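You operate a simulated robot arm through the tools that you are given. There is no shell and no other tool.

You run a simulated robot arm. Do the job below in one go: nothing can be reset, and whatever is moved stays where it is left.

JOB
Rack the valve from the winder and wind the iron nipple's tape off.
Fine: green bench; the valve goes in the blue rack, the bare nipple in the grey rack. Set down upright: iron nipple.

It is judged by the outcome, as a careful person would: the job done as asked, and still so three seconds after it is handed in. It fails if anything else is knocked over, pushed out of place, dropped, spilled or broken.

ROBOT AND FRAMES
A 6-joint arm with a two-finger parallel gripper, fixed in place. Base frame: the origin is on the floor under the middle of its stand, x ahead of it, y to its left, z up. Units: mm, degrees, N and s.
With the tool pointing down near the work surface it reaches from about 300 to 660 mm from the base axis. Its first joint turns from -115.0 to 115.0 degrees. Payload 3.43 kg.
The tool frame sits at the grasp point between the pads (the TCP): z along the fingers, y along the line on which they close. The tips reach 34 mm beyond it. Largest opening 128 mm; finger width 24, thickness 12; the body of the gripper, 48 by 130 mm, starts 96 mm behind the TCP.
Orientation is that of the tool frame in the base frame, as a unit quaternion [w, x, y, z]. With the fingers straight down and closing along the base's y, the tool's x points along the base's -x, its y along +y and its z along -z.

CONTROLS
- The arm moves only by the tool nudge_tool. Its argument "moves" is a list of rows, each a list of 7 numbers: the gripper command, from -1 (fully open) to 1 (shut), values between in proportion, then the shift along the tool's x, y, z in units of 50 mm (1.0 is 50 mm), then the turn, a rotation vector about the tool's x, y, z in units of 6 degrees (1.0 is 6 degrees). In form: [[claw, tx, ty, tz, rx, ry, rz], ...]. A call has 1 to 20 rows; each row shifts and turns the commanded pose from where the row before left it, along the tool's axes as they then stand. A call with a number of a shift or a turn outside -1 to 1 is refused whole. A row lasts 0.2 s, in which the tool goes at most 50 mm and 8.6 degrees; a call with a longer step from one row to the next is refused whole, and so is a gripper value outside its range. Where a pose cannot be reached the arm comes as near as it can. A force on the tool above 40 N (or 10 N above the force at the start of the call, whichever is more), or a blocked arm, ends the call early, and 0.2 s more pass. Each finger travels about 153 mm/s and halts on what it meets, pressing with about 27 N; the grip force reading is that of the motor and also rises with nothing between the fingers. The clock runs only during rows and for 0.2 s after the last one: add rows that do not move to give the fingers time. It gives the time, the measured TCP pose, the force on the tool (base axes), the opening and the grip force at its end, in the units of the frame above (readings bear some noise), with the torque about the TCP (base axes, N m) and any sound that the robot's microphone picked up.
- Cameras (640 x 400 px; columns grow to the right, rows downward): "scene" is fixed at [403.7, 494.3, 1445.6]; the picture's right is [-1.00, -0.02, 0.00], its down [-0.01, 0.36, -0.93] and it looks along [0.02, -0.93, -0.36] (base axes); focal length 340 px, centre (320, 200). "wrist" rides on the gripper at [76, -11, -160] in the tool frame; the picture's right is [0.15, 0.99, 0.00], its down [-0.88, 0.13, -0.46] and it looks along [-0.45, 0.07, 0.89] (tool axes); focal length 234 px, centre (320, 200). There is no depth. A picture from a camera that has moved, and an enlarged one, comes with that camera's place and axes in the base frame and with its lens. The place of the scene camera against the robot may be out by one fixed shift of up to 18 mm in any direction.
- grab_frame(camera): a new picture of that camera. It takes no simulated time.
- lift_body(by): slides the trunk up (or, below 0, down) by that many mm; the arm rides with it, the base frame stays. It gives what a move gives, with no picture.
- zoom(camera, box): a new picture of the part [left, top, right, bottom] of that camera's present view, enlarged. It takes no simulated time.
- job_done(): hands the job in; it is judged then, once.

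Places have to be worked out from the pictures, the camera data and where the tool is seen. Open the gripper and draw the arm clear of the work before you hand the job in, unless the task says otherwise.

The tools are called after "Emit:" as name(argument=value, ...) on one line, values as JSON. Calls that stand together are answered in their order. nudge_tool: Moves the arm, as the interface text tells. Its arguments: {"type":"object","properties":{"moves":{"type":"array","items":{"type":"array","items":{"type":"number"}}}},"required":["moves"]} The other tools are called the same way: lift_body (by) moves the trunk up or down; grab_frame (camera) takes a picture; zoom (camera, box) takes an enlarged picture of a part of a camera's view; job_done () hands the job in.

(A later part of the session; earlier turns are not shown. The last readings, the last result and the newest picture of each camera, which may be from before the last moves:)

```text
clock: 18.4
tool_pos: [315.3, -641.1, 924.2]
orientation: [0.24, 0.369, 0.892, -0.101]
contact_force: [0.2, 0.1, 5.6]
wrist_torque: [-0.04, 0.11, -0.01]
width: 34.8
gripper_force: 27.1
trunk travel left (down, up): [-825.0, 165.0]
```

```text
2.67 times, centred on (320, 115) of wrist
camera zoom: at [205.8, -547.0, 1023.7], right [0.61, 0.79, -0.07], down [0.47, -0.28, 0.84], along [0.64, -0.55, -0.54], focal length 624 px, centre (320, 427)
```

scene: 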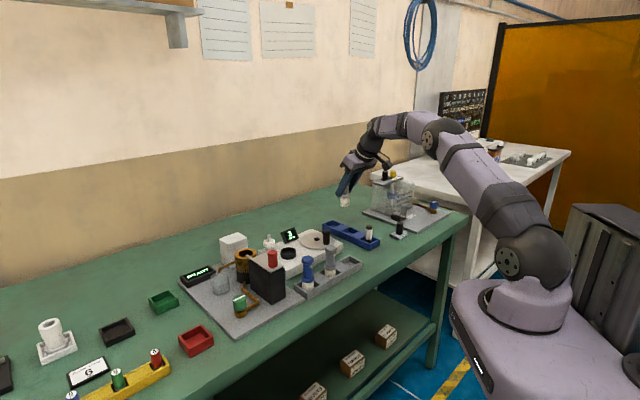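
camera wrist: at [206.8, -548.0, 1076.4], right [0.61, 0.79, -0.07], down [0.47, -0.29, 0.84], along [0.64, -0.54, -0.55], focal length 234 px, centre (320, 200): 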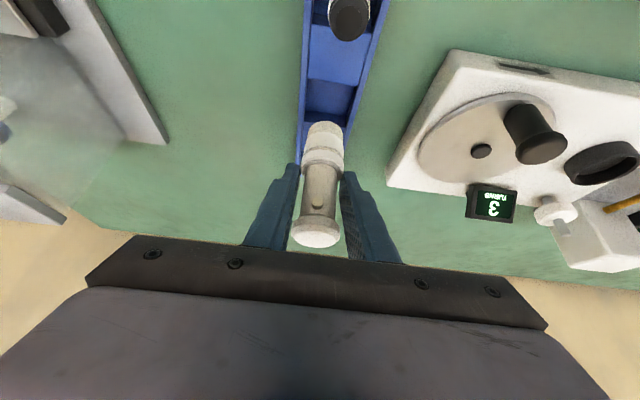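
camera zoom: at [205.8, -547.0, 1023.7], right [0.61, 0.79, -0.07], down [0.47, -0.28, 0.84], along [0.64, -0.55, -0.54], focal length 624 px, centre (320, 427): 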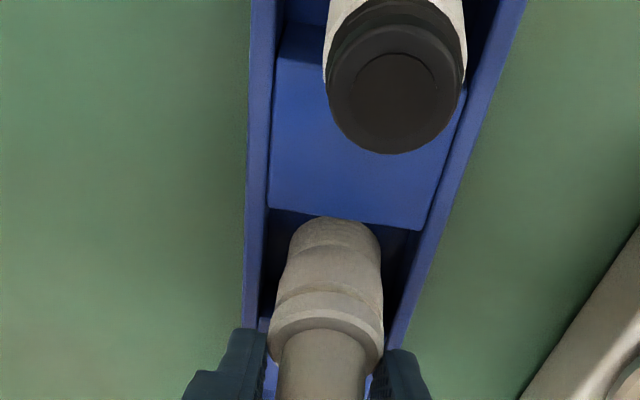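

A 5.6 N upward force at TCP z≈924 shows the valve has touched the pocket floor. I open the fingers moderately to release it and check that it stands.

Emit:
nudge_tool(moves=[[0.35, 0, 0, 0, 0, 0, 0], [0.1, 0, 0, 0, 0, 0, 0], [0.1, 0, 0, 0, 0, 0, 0], [0.1, 0, 0, 0, 0, 0, 0]])

Emit:
grab_frame(camera="wrist")

Emit:
zoom(camera="scene", box=[320, 190, 390, 250])

```text
clock: 19.4
tool_pos: [315.9, -641.0, 921.1]
orientation: [0.239, 0.37, 0.892, -0.099]
contact_force: [0.3, -0.1, 0.1]
wrist_torque: [0.03, 0.03, -0.02]
width: 57.7
gripper_force: 0.1
trunk travel left (down, up): [-825.0, 165.0]
```

```text
taken
camera wrist: at [206.0, -547.2, 1022.5], right [0.61, 0.79, -0.07], down [0.47, -0.29, 0.83], along [0.64, -0.54, -0.55], focal length 234 px, centre (320, 200)
```

wrist: 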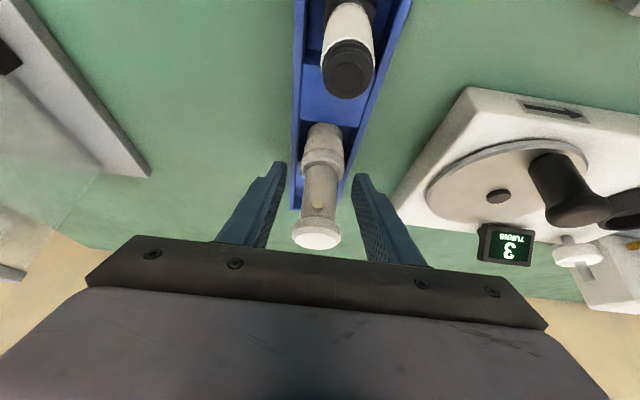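

```text
6.67 times, centred on (355, 220) of scene
camera zoom: at [403.7, 494.3, 1445.6], right [-1.0, -0.02, 0.0], down [-0.01, 0.36, -0.93], along [0.02, -0.93, -0.36], focal length 2269 px, centre (87, 67)
```

zoom: 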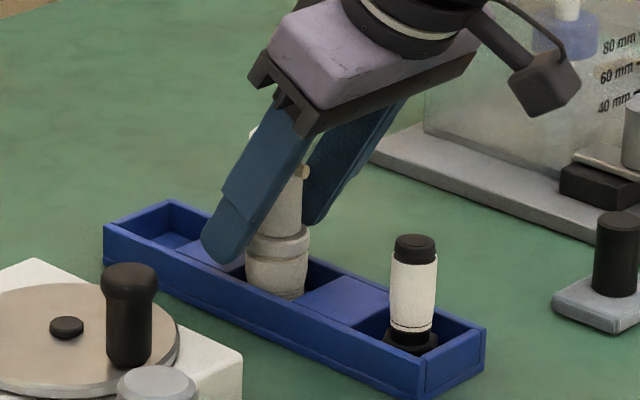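

The valve stands upright in the blue rack's middle pocket. I withdraw straight up with the fingers clear of it.

Emit:
nudge_tool(moves=[[0.1, -0.3, 0, -0.52, 0, 0, 0], [0.1, -0.35, 0, -0.606, 0, 0, 0], [0.1, -0.35, 0, -0.606, 0, 0, 0], [0.1, 0, 0, 0, 0, 0, 0]])

Emit:
grab_frame(camera="wrist")

Emit:
zoom(camera="scene", box=[320, 190, 390, 250])

```text
clock: 20.4
tool_pos: [315.7, -641.5, 1020.5]
orientation: [0.24, 0.37, 0.892, -0.099]
contact_force: [0.0, 0.8, 0.2]
wrist_torque: [-0.03, 0.01, 0.02]
width: 57.6
gripper_force: 0.0
trunk travel left (down, up): [-825.0, 165.0]
```

```text
taken
camera wrist: at [205.9, -547.4, 1120.2], right [0.61, 0.79, -0.07], down [0.47, -0.29, 0.83], along [0.64, -0.54, -0.55], focal length 234 px, centre (320, 200)
```

wrist: 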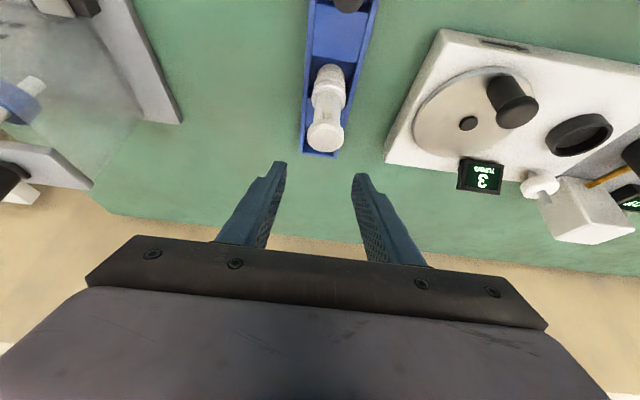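

```text
6.67 times, centred on (355, 220) of scene
camera zoom: at [403.7, 494.3, 1445.6], right [-1.0, -0.02, 0.0], down [-0.01, 0.36, -0.93], along [0.02, -0.93, -0.36], focal length 2269 px, centre (87, 67)
```

zoom: 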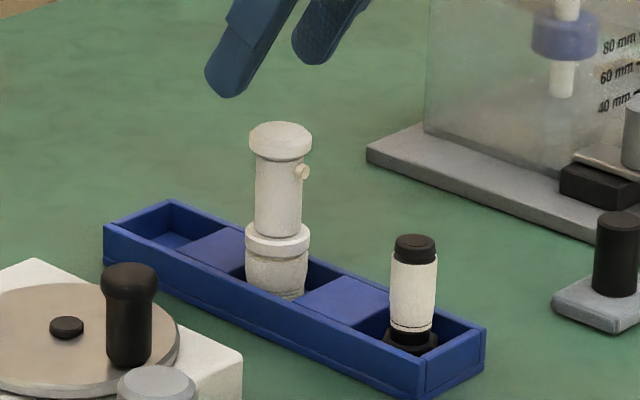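

The valve stands upright and free. I move back over the nipple (s≈-230, n≈584, top z≈928) at the same height and look.

Emit:
nudge_tool(moves=[[0.1, 0.536, 0, -0.309, 0, 0, 0], [0.1, 0.536, 0, -0.309, 0, 0, 0], [0.1, 0.536, 0, -0.309, 0, 0, 0], [0.1, 0, 0, 0, 0, 0, 0]])

Emit:
grab_frame(camera="wrist")

Emit:
zoom(camera="wrist", box=[250, 60, 400, 180])

```text
clock: 21.4
tool_pos: [251.3, -575.8, 1020.2]
orientation: [0.239, 0.37, 0.892, -0.099]
contact_force: [0.1, -0.1, -0.4]
wrist_torque: [0.01, -0.01, -0.02]
width: 57.7
gripper_force: 0.0
trunk travel left (down, up): [-825.0, 165.0]
```

```text
taken
camera wrist: at [140.7, -482.0, 1120.9], right [0.61, 0.79, -0.07], down [0.47, -0.29, 0.83], along [0.64, -0.54, -0.55], focal length 234 px, centre (320, 200)
```

wrist: 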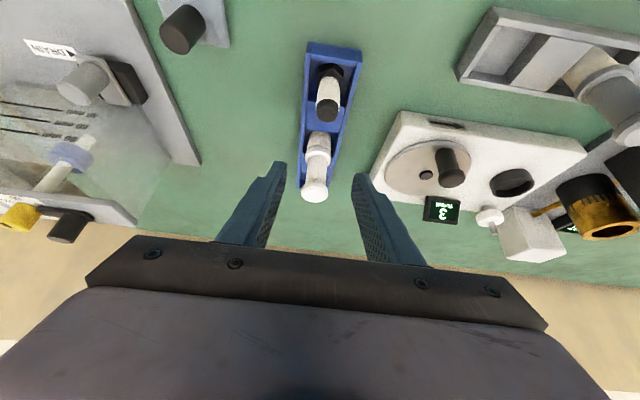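

```text
3.33 times, centred on (325, 120) of wrist
camera zoom: at [140.7, -482.0, 1120.9], right [0.61, 0.79, -0.07], down [0.47, -0.29, 0.83], along [0.64, -0.54, -0.55], focal length 781 px, centre (303, 467)
```

zoom: 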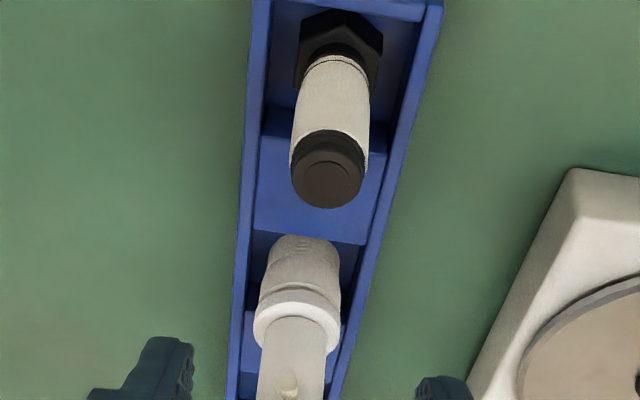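

The nipple is at s≈-230, n≈584, centred under the fingers. I descend straight to grip height at TCP z≈914, which keeps the fingertips just above the rack rim.

Emit:
nudge_tool(moves=[[0.1, 0.2675, 0, 0.463, 0, 0, 0], [0.1, 0.2675, 0, 0.463, 0, 0, 0], [0.1, 0.2675, 0, 0.463, 0, 0, 0], [0.1, 0.16, 0, 0.277, 0, 0, 0], [0.1, 0.09, 0, 0.156, 0, 0, 0], [0.1, 0, 0, 0, 0, 0, 0]])

Emit:
grab_frame(camera="wrist")

Emit:
zoom(camera="scene", box=[330, 190, 400, 250])

```text
clock: 22.8
tool_pos: [249.6, -576.6, 916.1]
orientation: [0.239, 0.37, 0.892, -0.1]
contact_force: [0.6, -0.3, -0.5]
wrist_torque: [0.0, 0.02, 0.05]
width: 57.6
gripper_force: 0.0
trunk travel left (down, up): [-825.0, 165.0]
```

```text
taken
camera wrist: at [140.7, -482.3, 1017.5], right [0.61, 0.79, -0.07], down [0.47, -0.29, 0.84], along [0.64, -0.54, -0.55], focal length 234 px, centre (320, 200)
```

wrist: 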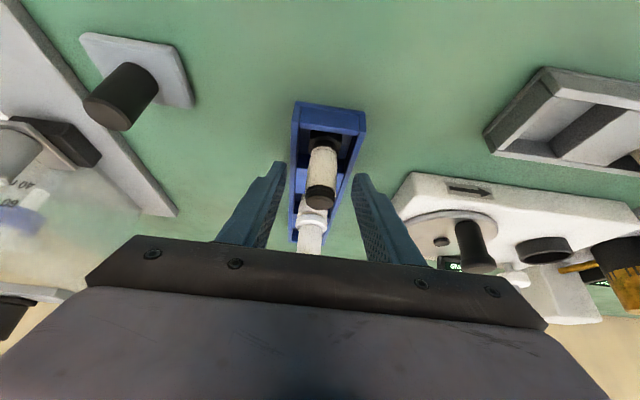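

```text
6.67 times, centred on (365, 220) of scene
camera zoom: at [403.7, 494.3, 1445.6], right [-1.0, -0.02, 0.0], down [-0.01, 0.36, -0.93], along [0.02, -0.93, -0.36], focal length 2269 px, centre (20, 67)
```

zoom: 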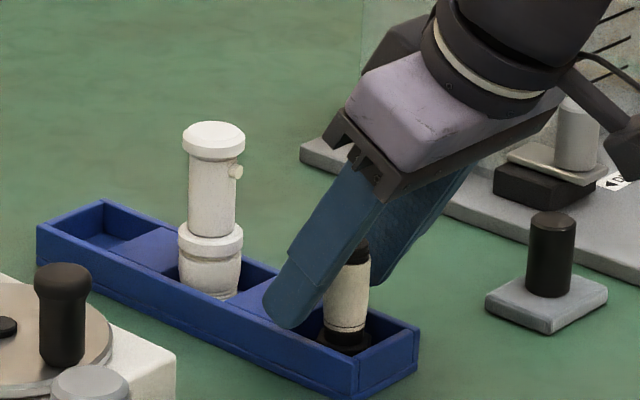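

The fingers straddle the nipple and are clear of the rack. I close on it.

Emit:
nudge_tool(moves=[[1, 0, 0, 0, 0, 0, 0], [1, 0, 0, 0, 0, 0, 0], [1, 0, 0, 0, 0, 0, 0]])

Emit:
zoom(camera="scene", box=[330, 190, 400, 250])

Emit:
zoom(camera="wrist", box=[250, 90, 400, 270])

```text
clock: 23.6
tool_pos: [250.1, -576.3, 917.5]
orientation: [0.239, 0.369, 0.893, -0.098]
contact_force: [-0.2, 0.6, -0.4]
wrist_torque: [-0.01, -0.01, 0.01]
width: 20.1
gripper_force: 27.1
trunk travel left (down, up): [-825.0, 165.0]
```

```text
6.67 times, centred on (365, 220) of scene
camera zoom: at [403.7, 494.3, 1445.6], right [-1.0, -0.02, 0.0], down [-0.01, 0.36, -0.93], along [0.02, -0.93, -0.36], focal length 2269 px, centre (20, 67)
```

zoom: 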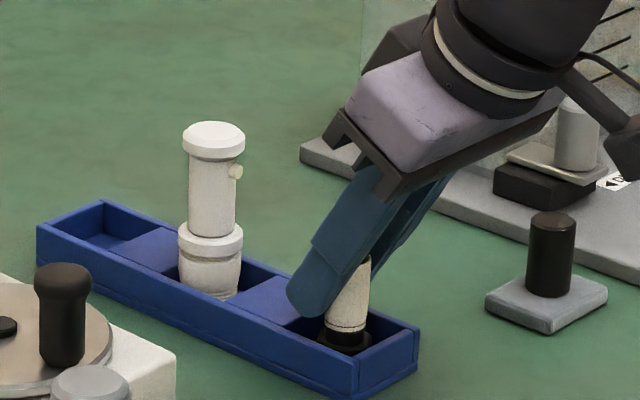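

```text
2.22 times, centred on (325, 180) of wrist
camera zoom: at [140.7, -482.4, 1017.5], right [0.61, 0.79, -0.07], down [0.47, -0.29, 0.83], along [0.64, -0.54, -0.55], focal length 520 px, centre (309, 244)
```

zoom: 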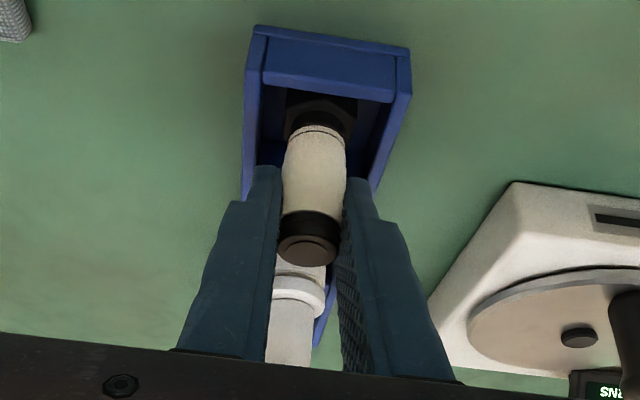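

The grip reads 20.1 mm at 27 N, so the nipple is held. I lift it straight up slowly and check.

Emit:
nudge_tool(moves=[[1, -0.1, 0, -0.173, 0, 0, 0], [1, -0.1, 0, -0.173, 0, 0, 0], [1, -0.1, 0, -0.173, 0, 0, 0], [1, 0, 0, 0, 0, 0, 0]])

Emit:
zoom(camera="scene", box=[330, 190, 400, 250])

Emit:
zoom(camera="wrist", box=[250, 90, 400, 270])

```text
clock: 24.6
tool_pos: [250.6, -575.3, 945.2]
orientation: [0.238, 0.371, 0.892, -0.099]
contact_force: [-0.3, 0.4, -0.7]
wrist_torque: [0.02, -0.01, -0.01]
width: 19.9
gripper_force: 27.0
trunk travel left (down, up): [-825.0, 165.0]
```

```text
6.67 times, centred on (365, 220) of scene
camera zoom: at [403.7, 494.3, 1445.6], right [-1.0, -0.02, 0.0], down [-0.01, 0.36, -0.93], along [0.02, -0.93, -0.36], focal length 2269 px, centre (20, 67)
```

zoom: 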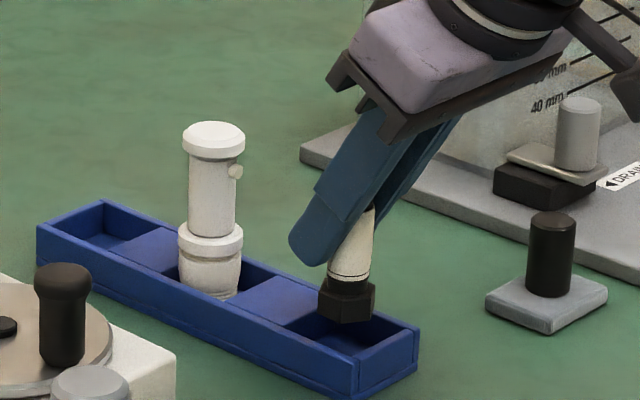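

```text
2.22 times, centred on (325, 180) of wrist
camera zoom: at [140.6, -481.8, 1047.4], right [0.61, 0.79, -0.07], down [0.47, -0.29, 0.83], along [0.64, -0.54, -0.55], focal length 520 px, centre (309, 244)
```

zoom: 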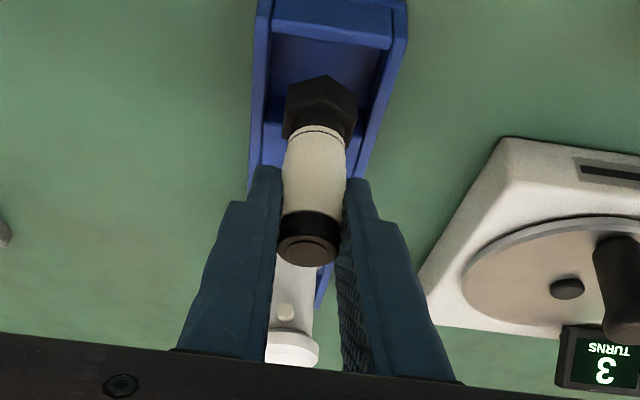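

The nipple is rising cleanly and upright. I raise it to TCP z≈1045 so its base clears everything, then carry it across to above the winder cup (s≈57.5, n≈678).

Emit:
nudge_tool(moves=[[1, -0.333, 0, -0.577, 0, 0, 0], [1, -0.333, 0, -0.577, 0, 0, 0], [1, -0.333, 0, -0.577, 0, 0, 0], [1, 0, 0, 0, 0, 0, 0], [1, -0.1, 0.35, 0.058, 0, 0, 0], [1, -0.2035, 0.7175, 0.1175, 0, 0, 0], [1, -0.2035, 0.7175, 0.1175, 0, 0, 0], [1, -0.2035, 0.7175, 0.1175, 0, 0, 0], [1, -0.2035, 0.7175, 0.1175, 0, 0, 0], [1, -0.2035, 0.7175, 0.1175, 0, 0, 0], [1, -0.2035, 0.7175, 0.1175, 0, 0, 0], [1, -0.2035, 0.7175, 0.1175, 0, 0, 0], [1, -0.1, 0.35, 0.058, 0, 0, 0], [1, 0, 0, 0, 0, 0, 0]])

Emit:
grab_frame(camera="wrist")

Emit:
zoom(camera="wrist", box=[250, 60, 410, 180])

Emit:
zoom(camera="scene", box=[240, 180, 360, 280])

```text
clock: 27.6
tool_pos: [521.1, -439.4, 1046.4]
orientation: [0.239, 0.37, 0.892, -0.098]
contact_force: [-0.2, -1.3, -0.6]
wrist_torque: [0.04, 0.01, -0.02]
width: 20.0
gripper_force: 27.0
trunk travel left (down, up): [-825.0, 165.0]
```

```text
taken
camera wrist: at [410.7, -346.7, 1146.4], right [0.61, 0.79, -0.07], down [0.47, -0.29, 0.83], along [0.64, -0.54, -0.55], focal length 234 px, centre (320, 200)
```

wrist: 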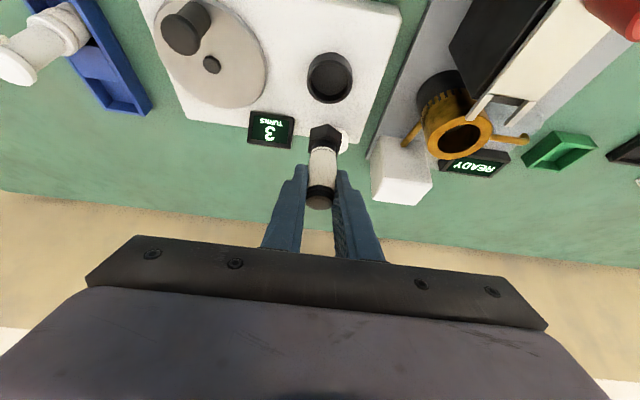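

```text
3.33 times, centred on (330, 120) of wrist
camera zoom: at [410.7, -346.7, 1146.4], right [0.61, 0.79, -0.07], down [0.47, -0.29, 0.83], along [0.64, -0.54, -0.55], focal length 781 px, centre (287, 467)
```

zoom: 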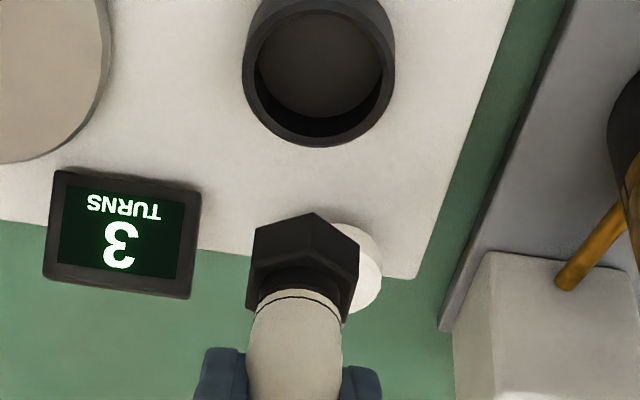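

```text
4.00 times, centred on (300, 230) of scene
camera zoom: at [403.7, 494.3, 1445.6], right [-1.0, -0.02, 0.0], down [-0.01, 0.36, -0.93], along [0.02, -0.93, -0.36], focal length 1362 px, centre (400, 80)
```

zoom: 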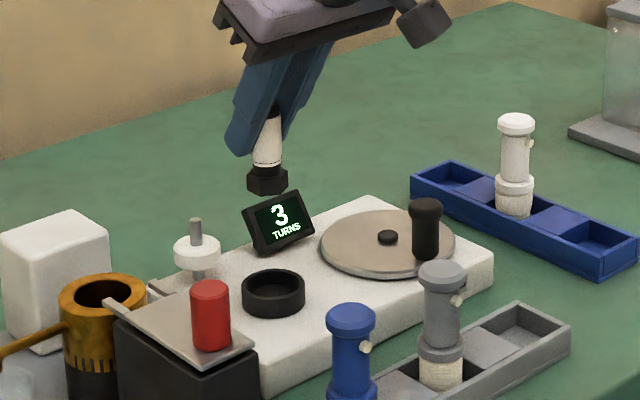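

The nipple hangs hex-down and the cup is clearly visible (inner diameter about 43 mm, about 11 mm deep, centred near s 56.5, n 677). I lower until the hex is just above the rim and check alignment.

Emit:
nudge_tool(moves=[[1, 0.259, -0.009, 0.42, 0, 0, 0], [1, 0.259, -0.009, 0.42, 0, 0, 0], [1, 0.259, -0.009, 0.42, 0, 0, 0], [1, 0, 0, 0, 0, 0, 0]])

Emit:
zoom(camera="wrist", box=[250, 60, 410, 180])

Emit:
zoom(camera="scene", box=[255, 210, 335, 270])

```text
clock: 28.6
tool_pos: [516.5, -440.3, 969.4]
orientation: [0.239, 0.37, 0.892, -0.099]
contact_force: [-0.3, -0.8, -1.7]
wrist_torque: [0.02, -0.03, -0.01]
width: 20.0
gripper_force: 27.1
trunk travel left (down, up): [-825.0, 165.0]
```

```text
3.33 times, centred on (330, 120) of wrist
camera zoom: at [406.9, -347.0, 1069.9], right [0.61, 0.79, -0.07], down [0.47, -0.29, 0.84], along [0.64, -0.54, -0.55], focal length 781 px, centre (287, 467)
```

zoom: 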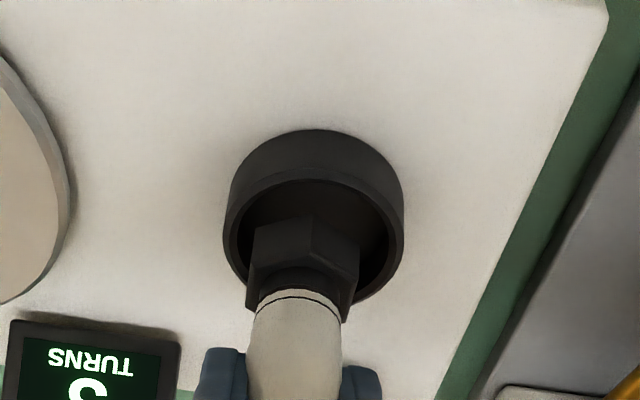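

```text
6.67 times, centred on (295, 240) of scene
camera zoom: at [403.7, 494.3, 1445.6], right [-1.0, -0.02, 0.0], down [-0.01, 0.36, -0.93], along [0.02, -0.93, -0.36], focal length 2269 px, centre (487, -67)
```

zoom: 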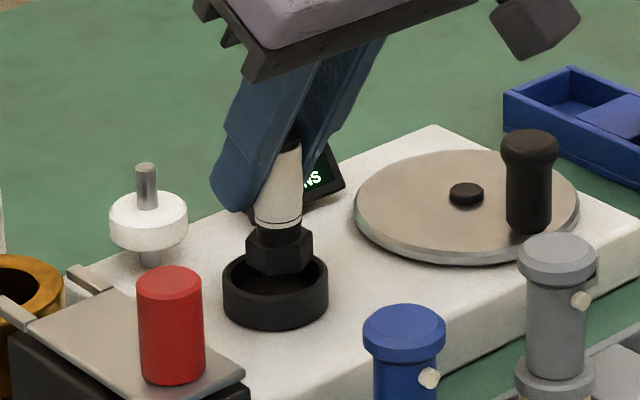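

The hex is just above the cup, about 2.5 mm off toward the left. I correct by +2.5 mm in s and -1.5 mm in n, and lower 6 mm to about rim level.

Emit:
nudge_tool(moves=[[1, 0.026, 0.05, -0.015, 0, 0, 0], [1, 0.06, 0, 0.104, 0, 0, 0], [1, 0, 0, 0, 0, 0, 0]])

Emit:
zoom(camera="wrist", box=[280, 90, 370, 170])

Emit:
zoom(camera="scene", box=[270, 225, 310, 265])

```text
clock: 29.4
tool_pos: [517.7, -437.4, 965.3]
orientation: [0.24, 0.369, 0.892, -0.099]
contact_force: [0.2, 0.2, -0.9]
wrist_torque: [0.0, 0.02, 0.01]
width: 20.0
gripper_force: 27.5
trunk travel left (down, up): [-825.0, 165.0]
```

```text
5.00 times, centred on (325, 130) of wrist
camera zoom: at [407.8, -343.4, 1065.1], right [0.61, 0.79, -0.07], down [0.47, -0.29, 0.83], along [0.64, -0.54, -0.55], focal length 1171 px, centre (295, 550)
```

zoom: 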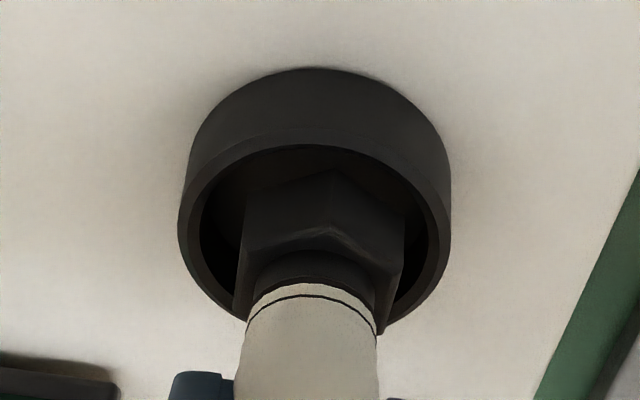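

```text
10.00 times, centred on (290, 245) of scene
camera zoom: at [403.7, 494.3, 1445.6], right [-1.0, -0.02, 0.0], down [-0.01, 0.36, -0.93], along [0.02, -0.93, -0.36], focal length 3404 px, centre (620, -250)
```

zoom: 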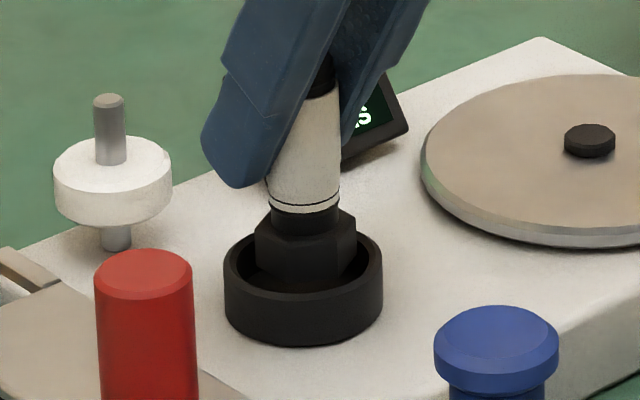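

The hex is at rim level and centred in s, but sits about 3 mm too far out in n. I shift inward 2.5 mm and lower another 4 mm while watching the force.

Emit:
nudge_tool(moves=[[1, 0.0433, -0.01, -0.025, 0, 0, 0], [1, 0.04, 0, 0.0693, 0, 0, 0], [1, 0, 0, 0, 0, 0, 0]])

Emit:
zoom(camera="wrist", box=[280, 90, 370, 170])

Emit:
zoom(camera="scene", box=[270, 225, 310, 265])

```text
clock: 30.2
tool_pos: [516.3, -435.0, 961.1]
orientation: [0.239, 0.37, 0.892, -0.099]
contact_force: [-0.2, -0.3, -1.1]
wrist_torque: [0.01, 0.02, 0.01]
width: 19.8
gripper_force: 27.7
trunk travel left (down, up): [-825.0, 165.0]
```

```text
5.00 times, centred on (325, 130) of wrist
camera zoom: at [405.9, -341.5, 1061.0], right [0.61, 0.79, -0.07], down [0.47, -0.29, 0.83], along [0.64, -0.54, -0.55], focal length 1171 px, centre (295, 550)
```

zoom: 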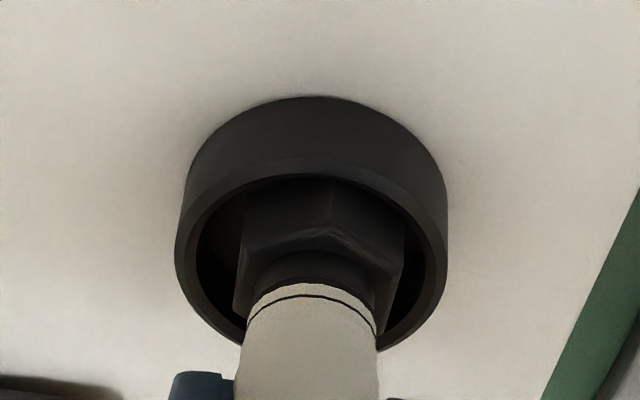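

```text
10.00 times, centred on (290, 245) of scene
camera zoom: at [403.7, 494.3, 1445.6], right [-1.0, -0.02, 0.0], down [-0.01, 0.36, -0.93], along [0.02, -0.93, -0.36], focal length 3404 px, centre (620, -250)
```

zoom: 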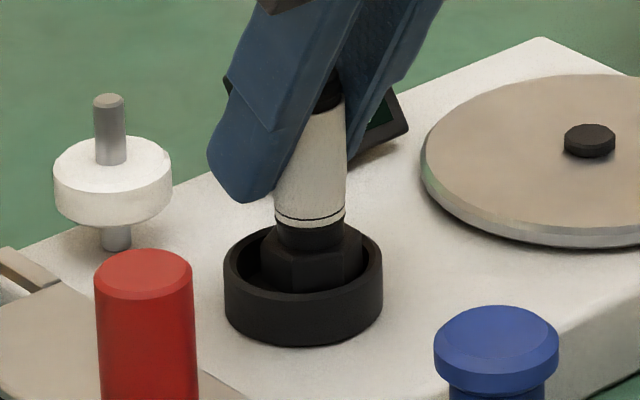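

The hex is entering the cup. I zoom in more to judge its centring from the scene side before lowering further.

Emit:
zoom(camera="scene", box=[278, 235, 304, 261])

Emit:
zoom(camera="wrist", box=[295, 115, 355, 165])

```text
15.38 times, centred on (291, 248) of scene
camera zoom: at [403.7, 494.3, 1445.6], right [-1.0, -0.02, 0.0], down [-0.01, 0.36, -0.93], along [0.02, -0.93, -0.36], focal length 5236 px, centre (766, -538)
```

zoom: 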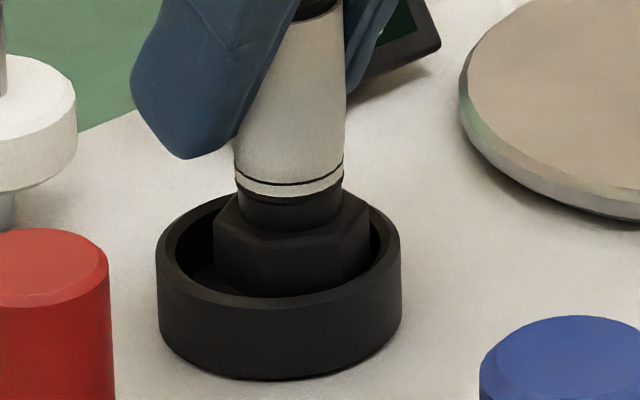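

```text
8.00 times, centred on (325, 140) of wrist
camera zoom: at [405.9, -341.5, 1061.0], right [0.61, 0.79, -0.07], down [0.47, -0.29, 0.83], along [0.64, -0.54, -0.55], focal length 1873 px, centre (280, 680)
```

zoom: 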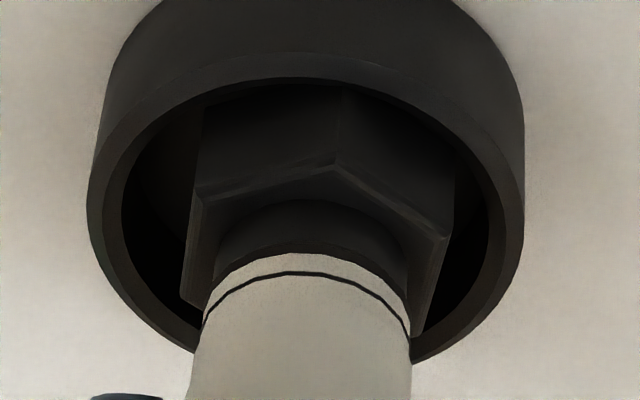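

The hex is about 1–2 mm off in s and slightly short in n. I make a small correction and continue down in 3 mm steps.

Emit:
nudge_tool(moves=[[1, -0.0346, -0.026, 0.02, 0, 0, 0], [1, 0.03, 0, 0.052, 0, 0, 0], [1, 0.02, 0, 0.0346, 0, 0, 0], [1, 0, 0, 0, 0, 0, 0]])

Emit:
zoom(camera="scene", box=[278, 235, 304, 261])

Emit:
zoom(camera="wrist", box=[295, 115, 355, 165])

```text
clock: 31.2
tool_pos: [517.2, -435.9, 956.9]
orientation: [0.239, 0.369, 0.893, -0.099]
contact_force: [0.0, -1.0, -0.7]
wrist_torque: [-0.01, 0.04, 0.01]
width: 19.9
gripper_force: 27.1
trunk travel left (down, up): [-825.0, 165.0]
```

```text
15.38 times, centred on (291, 248) of scene
camera zoom: at [403.7, 494.3, 1445.6], right [-1.0, -0.02, 0.0], down [-0.01, 0.36, -0.93], along [0.02, -0.93, -0.36], focal length 5236 px, centre (766, -538)
```

zoom: 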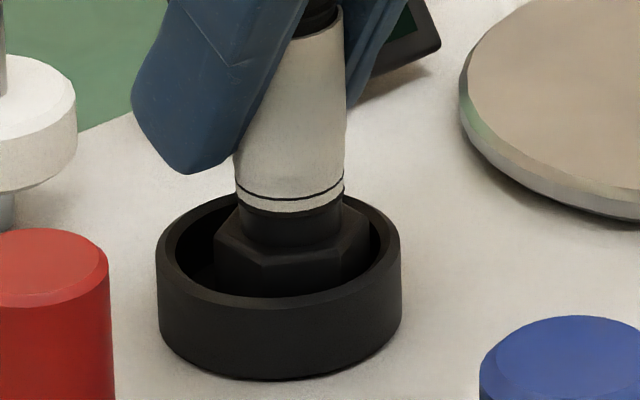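

```text
8.00 times, centred on (325, 140) of wrist
camera zoom: at [406.1, -343.0, 1056.9], right [0.61, 0.79, -0.07], down [0.47, -0.29, 0.83], along [0.64, -0.54, -0.55], focal length 1873 px, centre (280, 680)
```

zoom: 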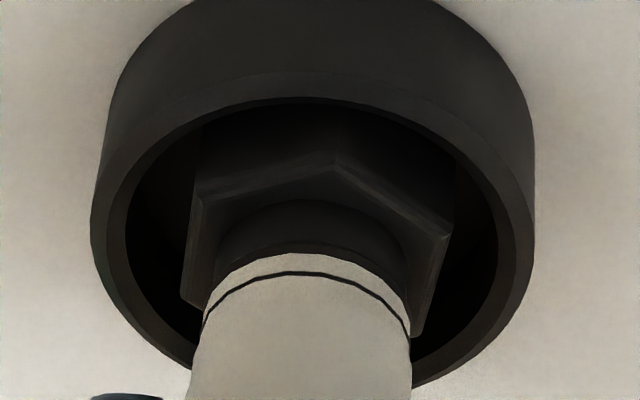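

From the scene side the hex sits about 2.4 mm toward -x in the cup, with a larger gap on the left. I nudge it +3 mm in n and -0.7 mm in s at the same height and look again.

Emit:
nudge_tool(moves=[[1, -0.052, -0.014, 0.03, 0, 0, 0], [1, 0, 0, 0, 0, 0, 0]])

Emit:
zoom(camera="scene", box=[278, 235, 304, 261])

Emit:
zoom(camera="wrist", box=[295, 115, 355, 165])

```text
clock: 31.8
tool_pos: [517.5, -440.0, 956.1]
orientation: [0.239, 0.37, 0.892, -0.1]
contact_force: [-0.6, 0.6, -1.0]
wrist_torque: [0.01, -0.02, -0.02]
width: 19.8
gripper_force: 26.8
trunk travel left (down, up): [-825.0, 165.0]
```

```text
15.38 times, centred on (291, 248) of scene
camera zoom: at [403.7, 494.3, 1445.6], right [-1.0, -0.02, 0.0], down [-0.01, 0.36, -0.93], along [0.02, -0.93, -0.36], focal length 5236 px, centre (766, -538)
```

zoom: 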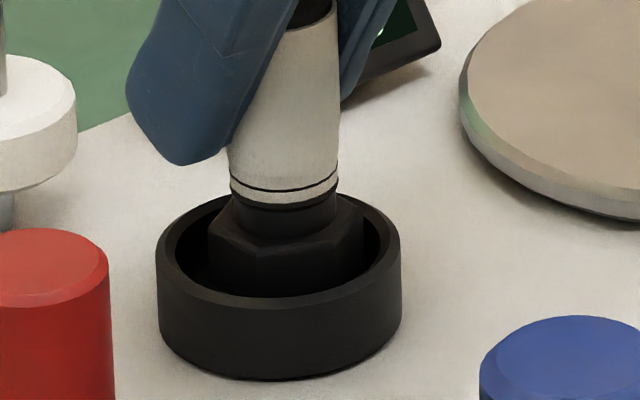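

```text
8.00 times, centred on (325, 140) of wrist
camera zoom: at [407.6, -345.9, 1057.1], right [0.61, 0.79, -0.07], down [0.47, -0.29, 0.83], along [0.64, -0.54, -0.55], focal length 1873 px, centre (280, 680)
```

zoom: 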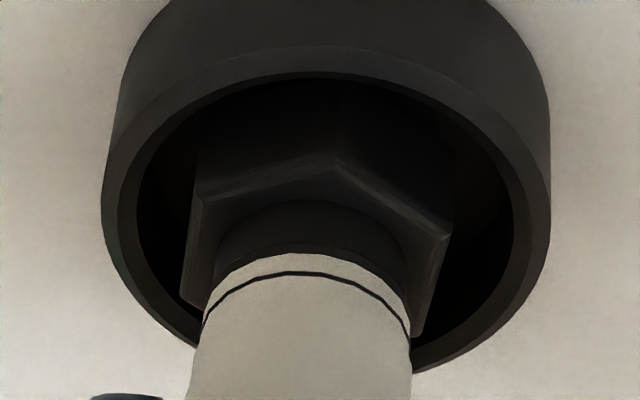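

The hex is now nearly concentric with the cup. I lower it in 2 mm steps until it touches the cup floor.

Emit:
nudge_tool(moves=[[1, 0.003, 0.006, 0.045, 0, 0, 0], [1, 0.02, 0, 0.0346, 0, 0, 0], [1, 0, 0, 0, 0, 0, 0]])

Emit:
zoom(camera="scene", box=[278, 235, 304, 261])

```text
clock: 32.6
tool_pos: [519.2, -438.8, 953.4]
orientation: [0.24, 0.37, 0.892, -0.099]
contact_force: [0.2, 0.6, -1.5]
wrist_torque: [0.02, 0.02, -0.01]
width: 20.0
gripper_force: 26.9
trunk travel left (down, up): [-825.0, 165.0]
```

```text
15.38 times, centred on (291, 248) of scene
camera zoom: at [403.7, 494.3, 1445.6], right [-1.0, -0.02, 0.0], down [-0.01, 0.36, -0.93], along [0.02, -0.93, -0.36], focal length 5236 px, centre (766, -538)
```

zoom: 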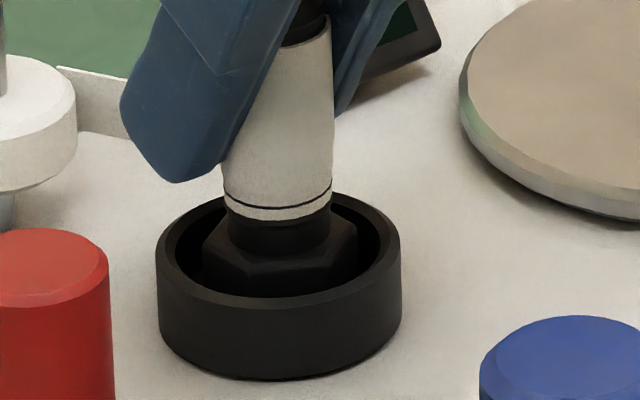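

The hex is centred in the cup, and a white strip has appeared between the roll and the nipple, probably the tape. I continue down gently.

Emit:
nudge_tool(moves=[[1, 0.02, 0, 0.0346, 0, 0, 0], [1, 0.02, 0, 0.0346, 0, 0, 0], [1, 0, 0, 0, 0, 0, 0]])

Emit:
zoom(camera="scene", box=[255, 215, 325, 270])

```text
clock: 33.4
tool_pos: [518.3, -439.6, 951.7]
orientation: [0.241, 0.369, 0.892, -0.1]
contact_force: [-0.2, -0.3, 3.6]
wrist_torque: [0.04, 0.02, -0.01]
width: 19.8
gripper_force: 26.8
trunk travel left (down, up): [-825.0, 165.0]
```

```text
7.27 times, centred on (290, 242) of scene
camera zoom: at [403.7, 494.3, 1445.6], right [-1.0, -0.02, 0.0], down [-0.01, 0.36, -0.93], along [0.02, -0.93, -0.36], focal length 2475 px, centre (538, -109)
```

zoom: 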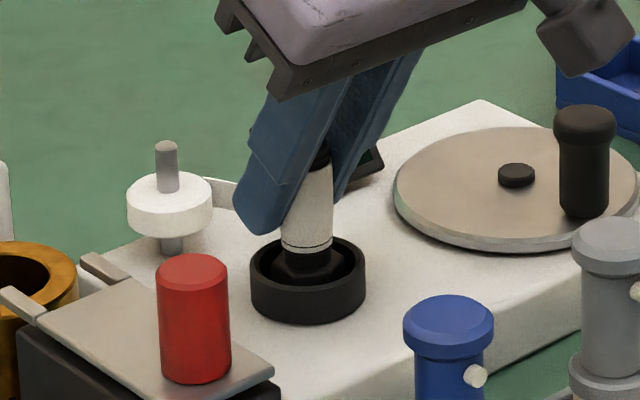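

About 5 N of contact shows the hex is resting on the cup floor. I open the fingers to release the nipple.

Emit:
nudge_tool(moves=[[0.5, 0, 0, 0, 0, 0, 0], [0.2, 0, 0, 0, 0, 0, 0], [0.2, 0, 0, 0, 0, 0, 0], [0.2, 0, 0, 0, 0, 0, 0]])

Emit:
grab_frame(camera="wrist")

Emit:
zoom(camera="scene", box=[255, 215, 325, 270])

```text
clock: 34.4
tool_pos: [518.8, -439.8, 949.3]
orientation: [0.239, 0.369, 0.893, -0.099]
contact_force: [-0.3, -0.8, -0.7]
wrist_torque: [0.01, 0.03, -0.01]
width: 51.4
gripper_force: 0.0
trunk travel left (down, up): [-825.0, 165.0]
```

```text
taken
camera wrist: at [408.8, -345.9, 1050.1], right [0.61, 0.79, -0.07], down [0.47, -0.29, 0.83], along [0.64, -0.54, -0.55], focal length 234 px, centre (320, 200)
```

wrist: 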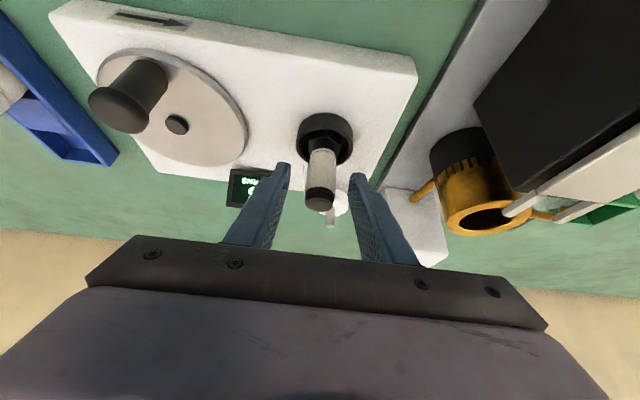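

```text
7.27 times, centred on (290, 242) of scene
camera zoom: at [403.7, 494.3, 1445.6], right [-1.0, -0.02, 0.0], down [-0.01, 0.36, -0.93], along [0.02, -0.93, -0.36], focal length 2475 px, centre (538, -109)
```

zoom: 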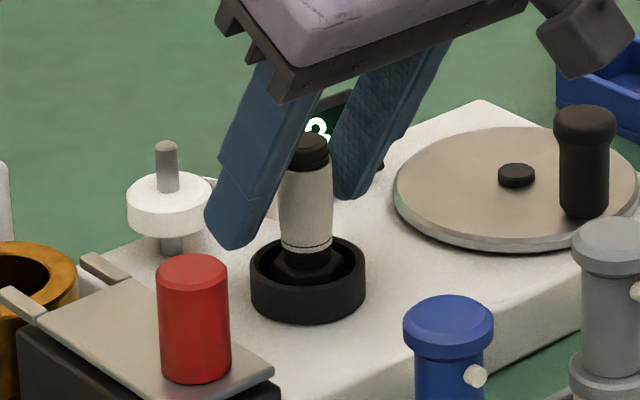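

The nipple stands in the cup, upright. I withdraw straight up and read the display.

Emit:
nudge_tool(moves=[[0.2, -0.2, 0, -0.346, 0, 0, 0], [0.2, -0.35, 0, -0.606, 0, 0, 0], [0.2, -0.4, 0, -0.693, 0, 0, 0], [0.2, 0, 0, 0, 0, 0, 0]])

Emit:
grab_frame(camera="wrist")

Emit:
zoom(camera="scene", box=[255, 205, 345, 275])

Emit:
zoom(camera="wrist", box=[140, 0, 360, 160])

```text
clock: 35.4
tool_pos: [518.6, -439.9, 1043.2]
orientation: [0.238, 0.37, 0.893, -0.099]
contact_force: [-0.2, 0.3, 0.4]
wrist_torque: [0.03, 0.03, 0.0]
width: 50.9
gripper_force: 0.0
trunk travel left (down, up): [-825.0, 165.0]
```

```text
taken
camera wrist: at [408.4, -346.4, 1143.6], right [0.61, 0.79, -0.07], down [0.47, -0.29, 0.83], along [0.64, -0.54, -0.55], focal length 234 px, centre (320, 200)
```

wrist: 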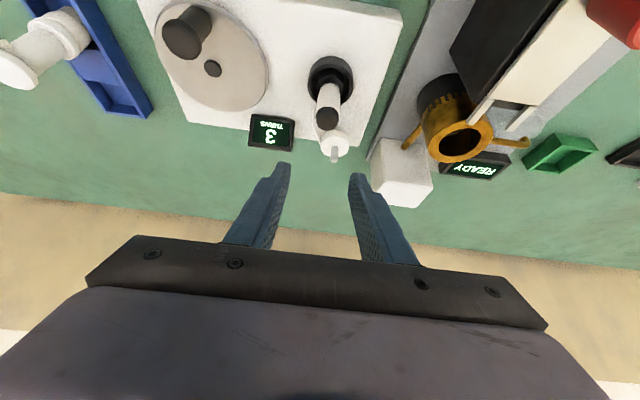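

```text
5.71 times, centred on (300, 240) of scene
camera zoom: at [403.7, 494.3, 1445.6], right [-1.0, -0.02, 0.0], down [-0.01, 0.36, -0.93], along [0.02, -0.93, -0.36], focal length 1945 px, centre (434, -29)
```

zoom: 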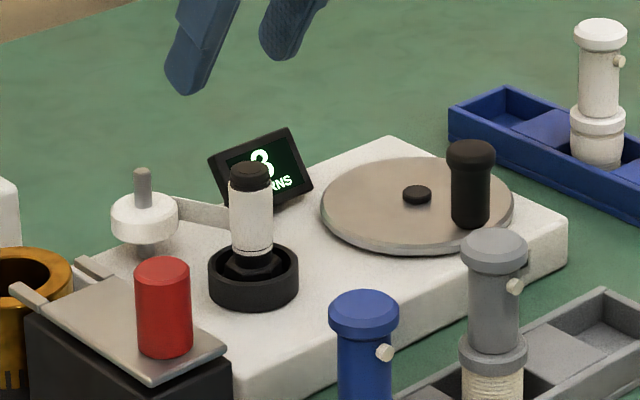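

```text
2.50 times, centred on (250, 80) of wrist
camera zoom: at [408.4, -346.4, 1143.6], right [0.61, 0.79, -0.07], down [0.47, -0.29, 0.83], along [0.64, -0.54, -0.55], focal length 585 px, centre (495, 500)
```

zoom: 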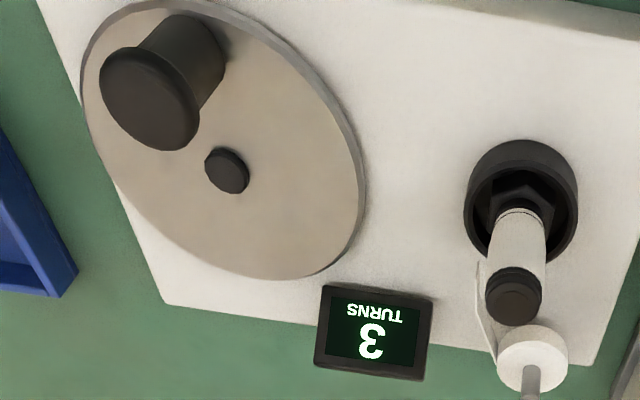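

The display still shows 3 turns and the tape now runs from the roll to the nipple. The arrow by the crank points clockwise (seen from above), which matches winding on, so winding off should be anticlockwise. I move above the crank handle (s≈-70, n≈636).

Emit:
nudge_tool(moves=[[0.2, 0.181, -0.628, -0.1045, 0, 0, 0], [0.2, 0.181, -0.628, -0.1045, 0, 0, 0], [0.2, 0.181, -0.628, -0.1045, 0, 0, 0], [0.2, 0.181, -0.628, -0.1045, 0, 0, 0], [0.2, 0, 0, 0, 0, 0, 0]])

Emit:
grab_frame(camera="wrist")

Emit:
zoom(camera="wrist", box=[240, 40, 420, 180])

```text
clock: 36.6
tool_pos: [400.0, -498.9, 1043.5]
orientation: [0.239, 0.37, 0.892, -0.099]
contact_force: [-0.4, 0.0, -0.7]
wrist_torque: [-0.01, -0.02, -0.02]
width: 51.0
gripper_force: 0.0
trunk travel left (down, up): [-825.0, 165.0]
```

```text
taken
camera wrist: at [290.2, -405.1, 1144.1], right [0.61, 0.79, -0.07], down [0.47, -0.29, 0.83], along [0.64, -0.54, -0.55], focal length 234 px, centre (320, 200)
```

wrist: 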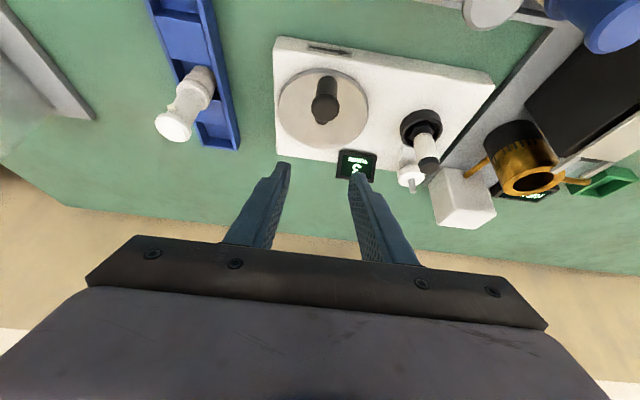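

```text
2.86 times, centred on (330, 110) of wrist
camera zoom: at [290.2, -405.1, 1144.1], right [0.61, 0.79, -0.07], down [0.47, -0.29, 0.83], along [0.64, -0.54, -0.55], focal length 669 px, centre (291, 457)
```

zoom: 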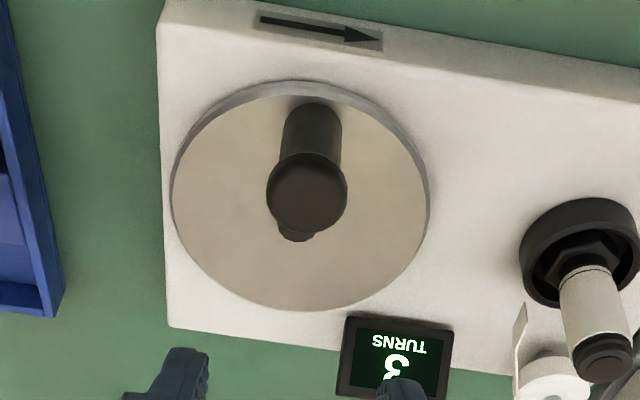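

The handle is at s≈-72, n≈637 (top z≈942), and the hub at s≈-72, n≈682, so the crank radius is about 45 mm. I descend straight so the fingers straddle the handle with tips just above the disc.

Emit:
nudge_tool(moves=[[0.2, 0.2625, -0.0105, 0.469, 0, 0, 0], [0.2, 0.2625, -0.0105, 0.469, 0, 0, 0], [0.2, 0.2625, -0.0105, 0.469, 0, 0, 0], [0.2, 0.17, -0.0105, 0.29, 0, 0, 0], [0.2, 0.0925, 0, 0.179, 0, 0, 0], [0.2, 0, 0, 0, 0, 0, 0]])

Emit:
grab_frame(camera="wrist")

Emit:
zoom(camera="scene", box=[270, 200, 350, 265])

```text
clock: 38.0
tool_pos: [400.8, -501.5, 936.8]
orientation: [0.239, 0.37, 0.892, -0.099]
contact_force: [0.7, 0.0, -0.4]
wrist_torque: [0.0, 0.03, 0.04]
width: 51.4
gripper_force: 0.1
trunk travel left (down, up): [-825.0, 165.0]
```

```text
taken
camera wrist: at [290.3, -407.6, 1036.8], right [0.61, 0.79, -0.07], down [0.47, -0.29, 0.83], along [0.64, -0.54, -0.55], focal length 234 px, centre (320, 200)
```

wrist: 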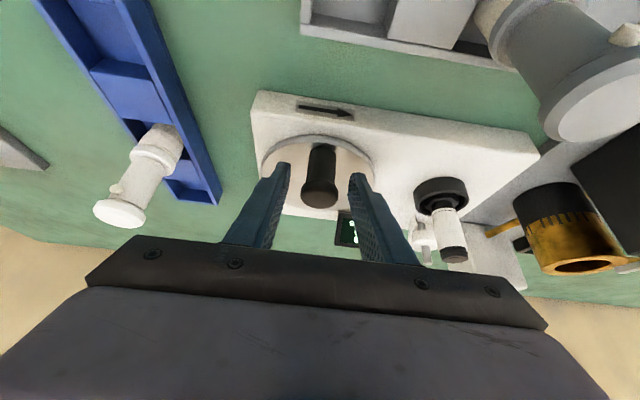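

```text
6.15 times, centred on (310, 232) of scene
camera zoom: at [403.7, 494.3, 1445.6], right [-1.0, -0.02, 0.0], down [-0.01, 0.36, -0.93], along [0.02, -0.93, -0.36], focal length 2095 px, centre (382, 0)
```

zoom: 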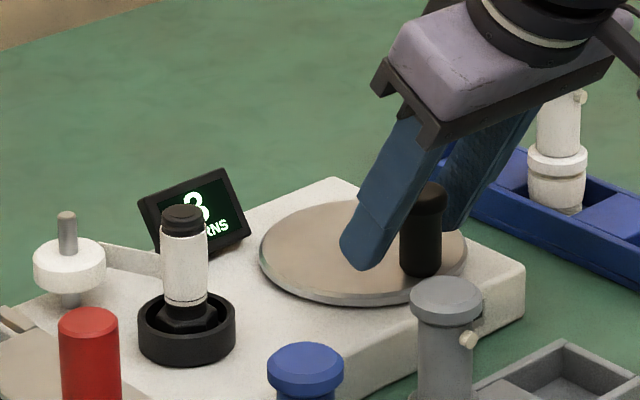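

The fingers straddle the handle cleanly. I close on it.

Emit:
nudge_tool(moves=[[1, 0, 0, 0, 0, 0, 0], [1, 0, 0, 0, 0, 0, 0], [1, 0, 0, 0, 0, 0, 0]])

Emit:
zoom(camera="wrist", box=[240, 80, 420, 240])

```text
clock: 38.8
tool_pos: [401.2, -501.7, 935.9]
orientation: [0.239, 0.37, 0.892, -0.099]
contact_force: [0.1, -1.0, -2.1]
wrist_torque: [-0.07, -0.09, 0.0]
width: 28.2
gripper_force: 44.4
trunk travel left (down, up): [-825.0, 165.0]
```

```text
2.50 times, centred on (330, 160) of wrist
camera zoom: at [290.4, -407.8, 1036.8], right [0.61, 0.79, -0.07], down [0.47, -0.29, 0.83], along [0.64, -0.54, -0.55], focal length 585 px, centre (295, 300)
```

zoom: 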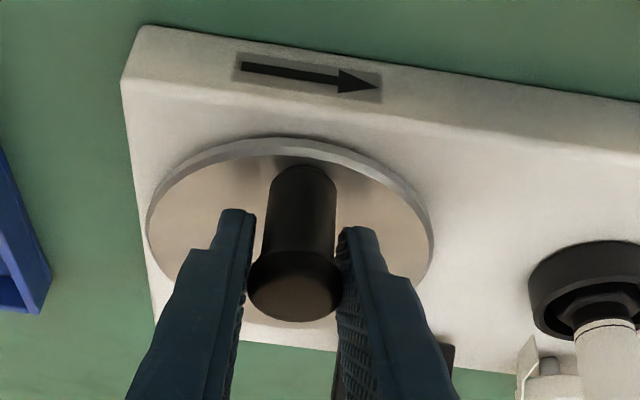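

The handle is held at its 28 mm cap. I start anticlockwise (from the near side toward -s) with the first 54° of a 45 mm circle, checking forces.

Emit:
nudge_tool(moves=[[1, -0.0381, -0.278, 0.022, 0, 0, 0], [1, -0.1107, -0.251, 0.0639, 0, 0, 0], [1, -0.1725, -0.199, 0.0996, 0, 0, 0], [1, 0, 0, 0, 0, 0, 0]])

Emit:
grab_frame(camera="wrist")

Emit:
zoom(camera="scene", box=[270, 200, 350, 265])

```text
clock: 39.8
tool_pos: [387.0, -539.5, 935.3]
orientation: [0.239, 0.37, 0.892, -0.1]
contact_force: [2.7, 0.9, -1.0]
wrist_torque: [0.55, 0.14, -0.01]
width: 28.5
gripper_force: 45.1
trunk travel left (down, up): [-825.0, 165.0]
```

```text
taken
camera wrist: at [277.4, -446.5, 1036.7], right [0.61, 0.79, -0.07], down [0.47, -0.29, 0.84], along [0.64, -0.54, -0.55], focal length 234 px, centre (320, 200)
```

wrist: 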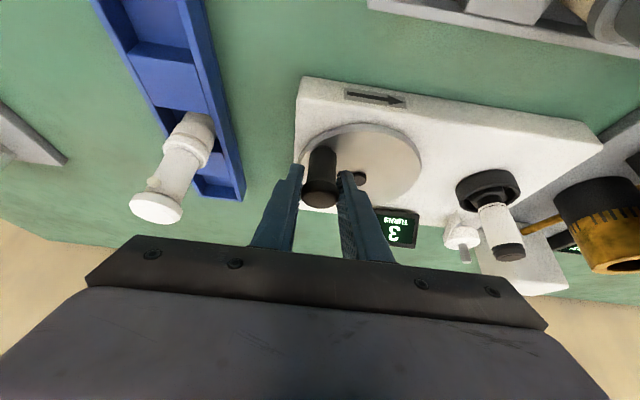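

```text
6.15 times, centred on (310, 232) of scene
camera zoom: at [403.7, 494.3, 1445.6], right [-1.0, -0.02, 0.0], down [-0.01, 0.36, -0.93], along [0.02, -0.93, -0.36], focal length 2095 px, centre (382, 0)
```

zoom: 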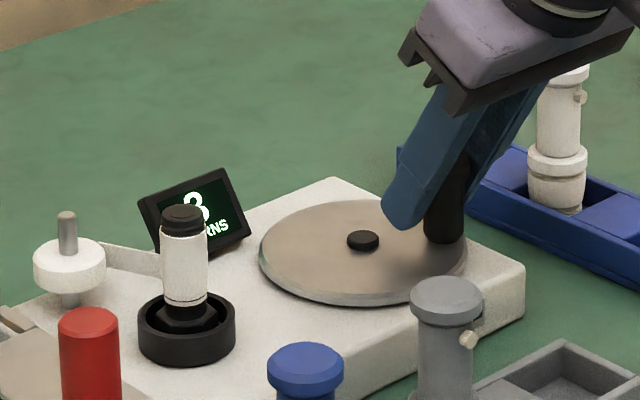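

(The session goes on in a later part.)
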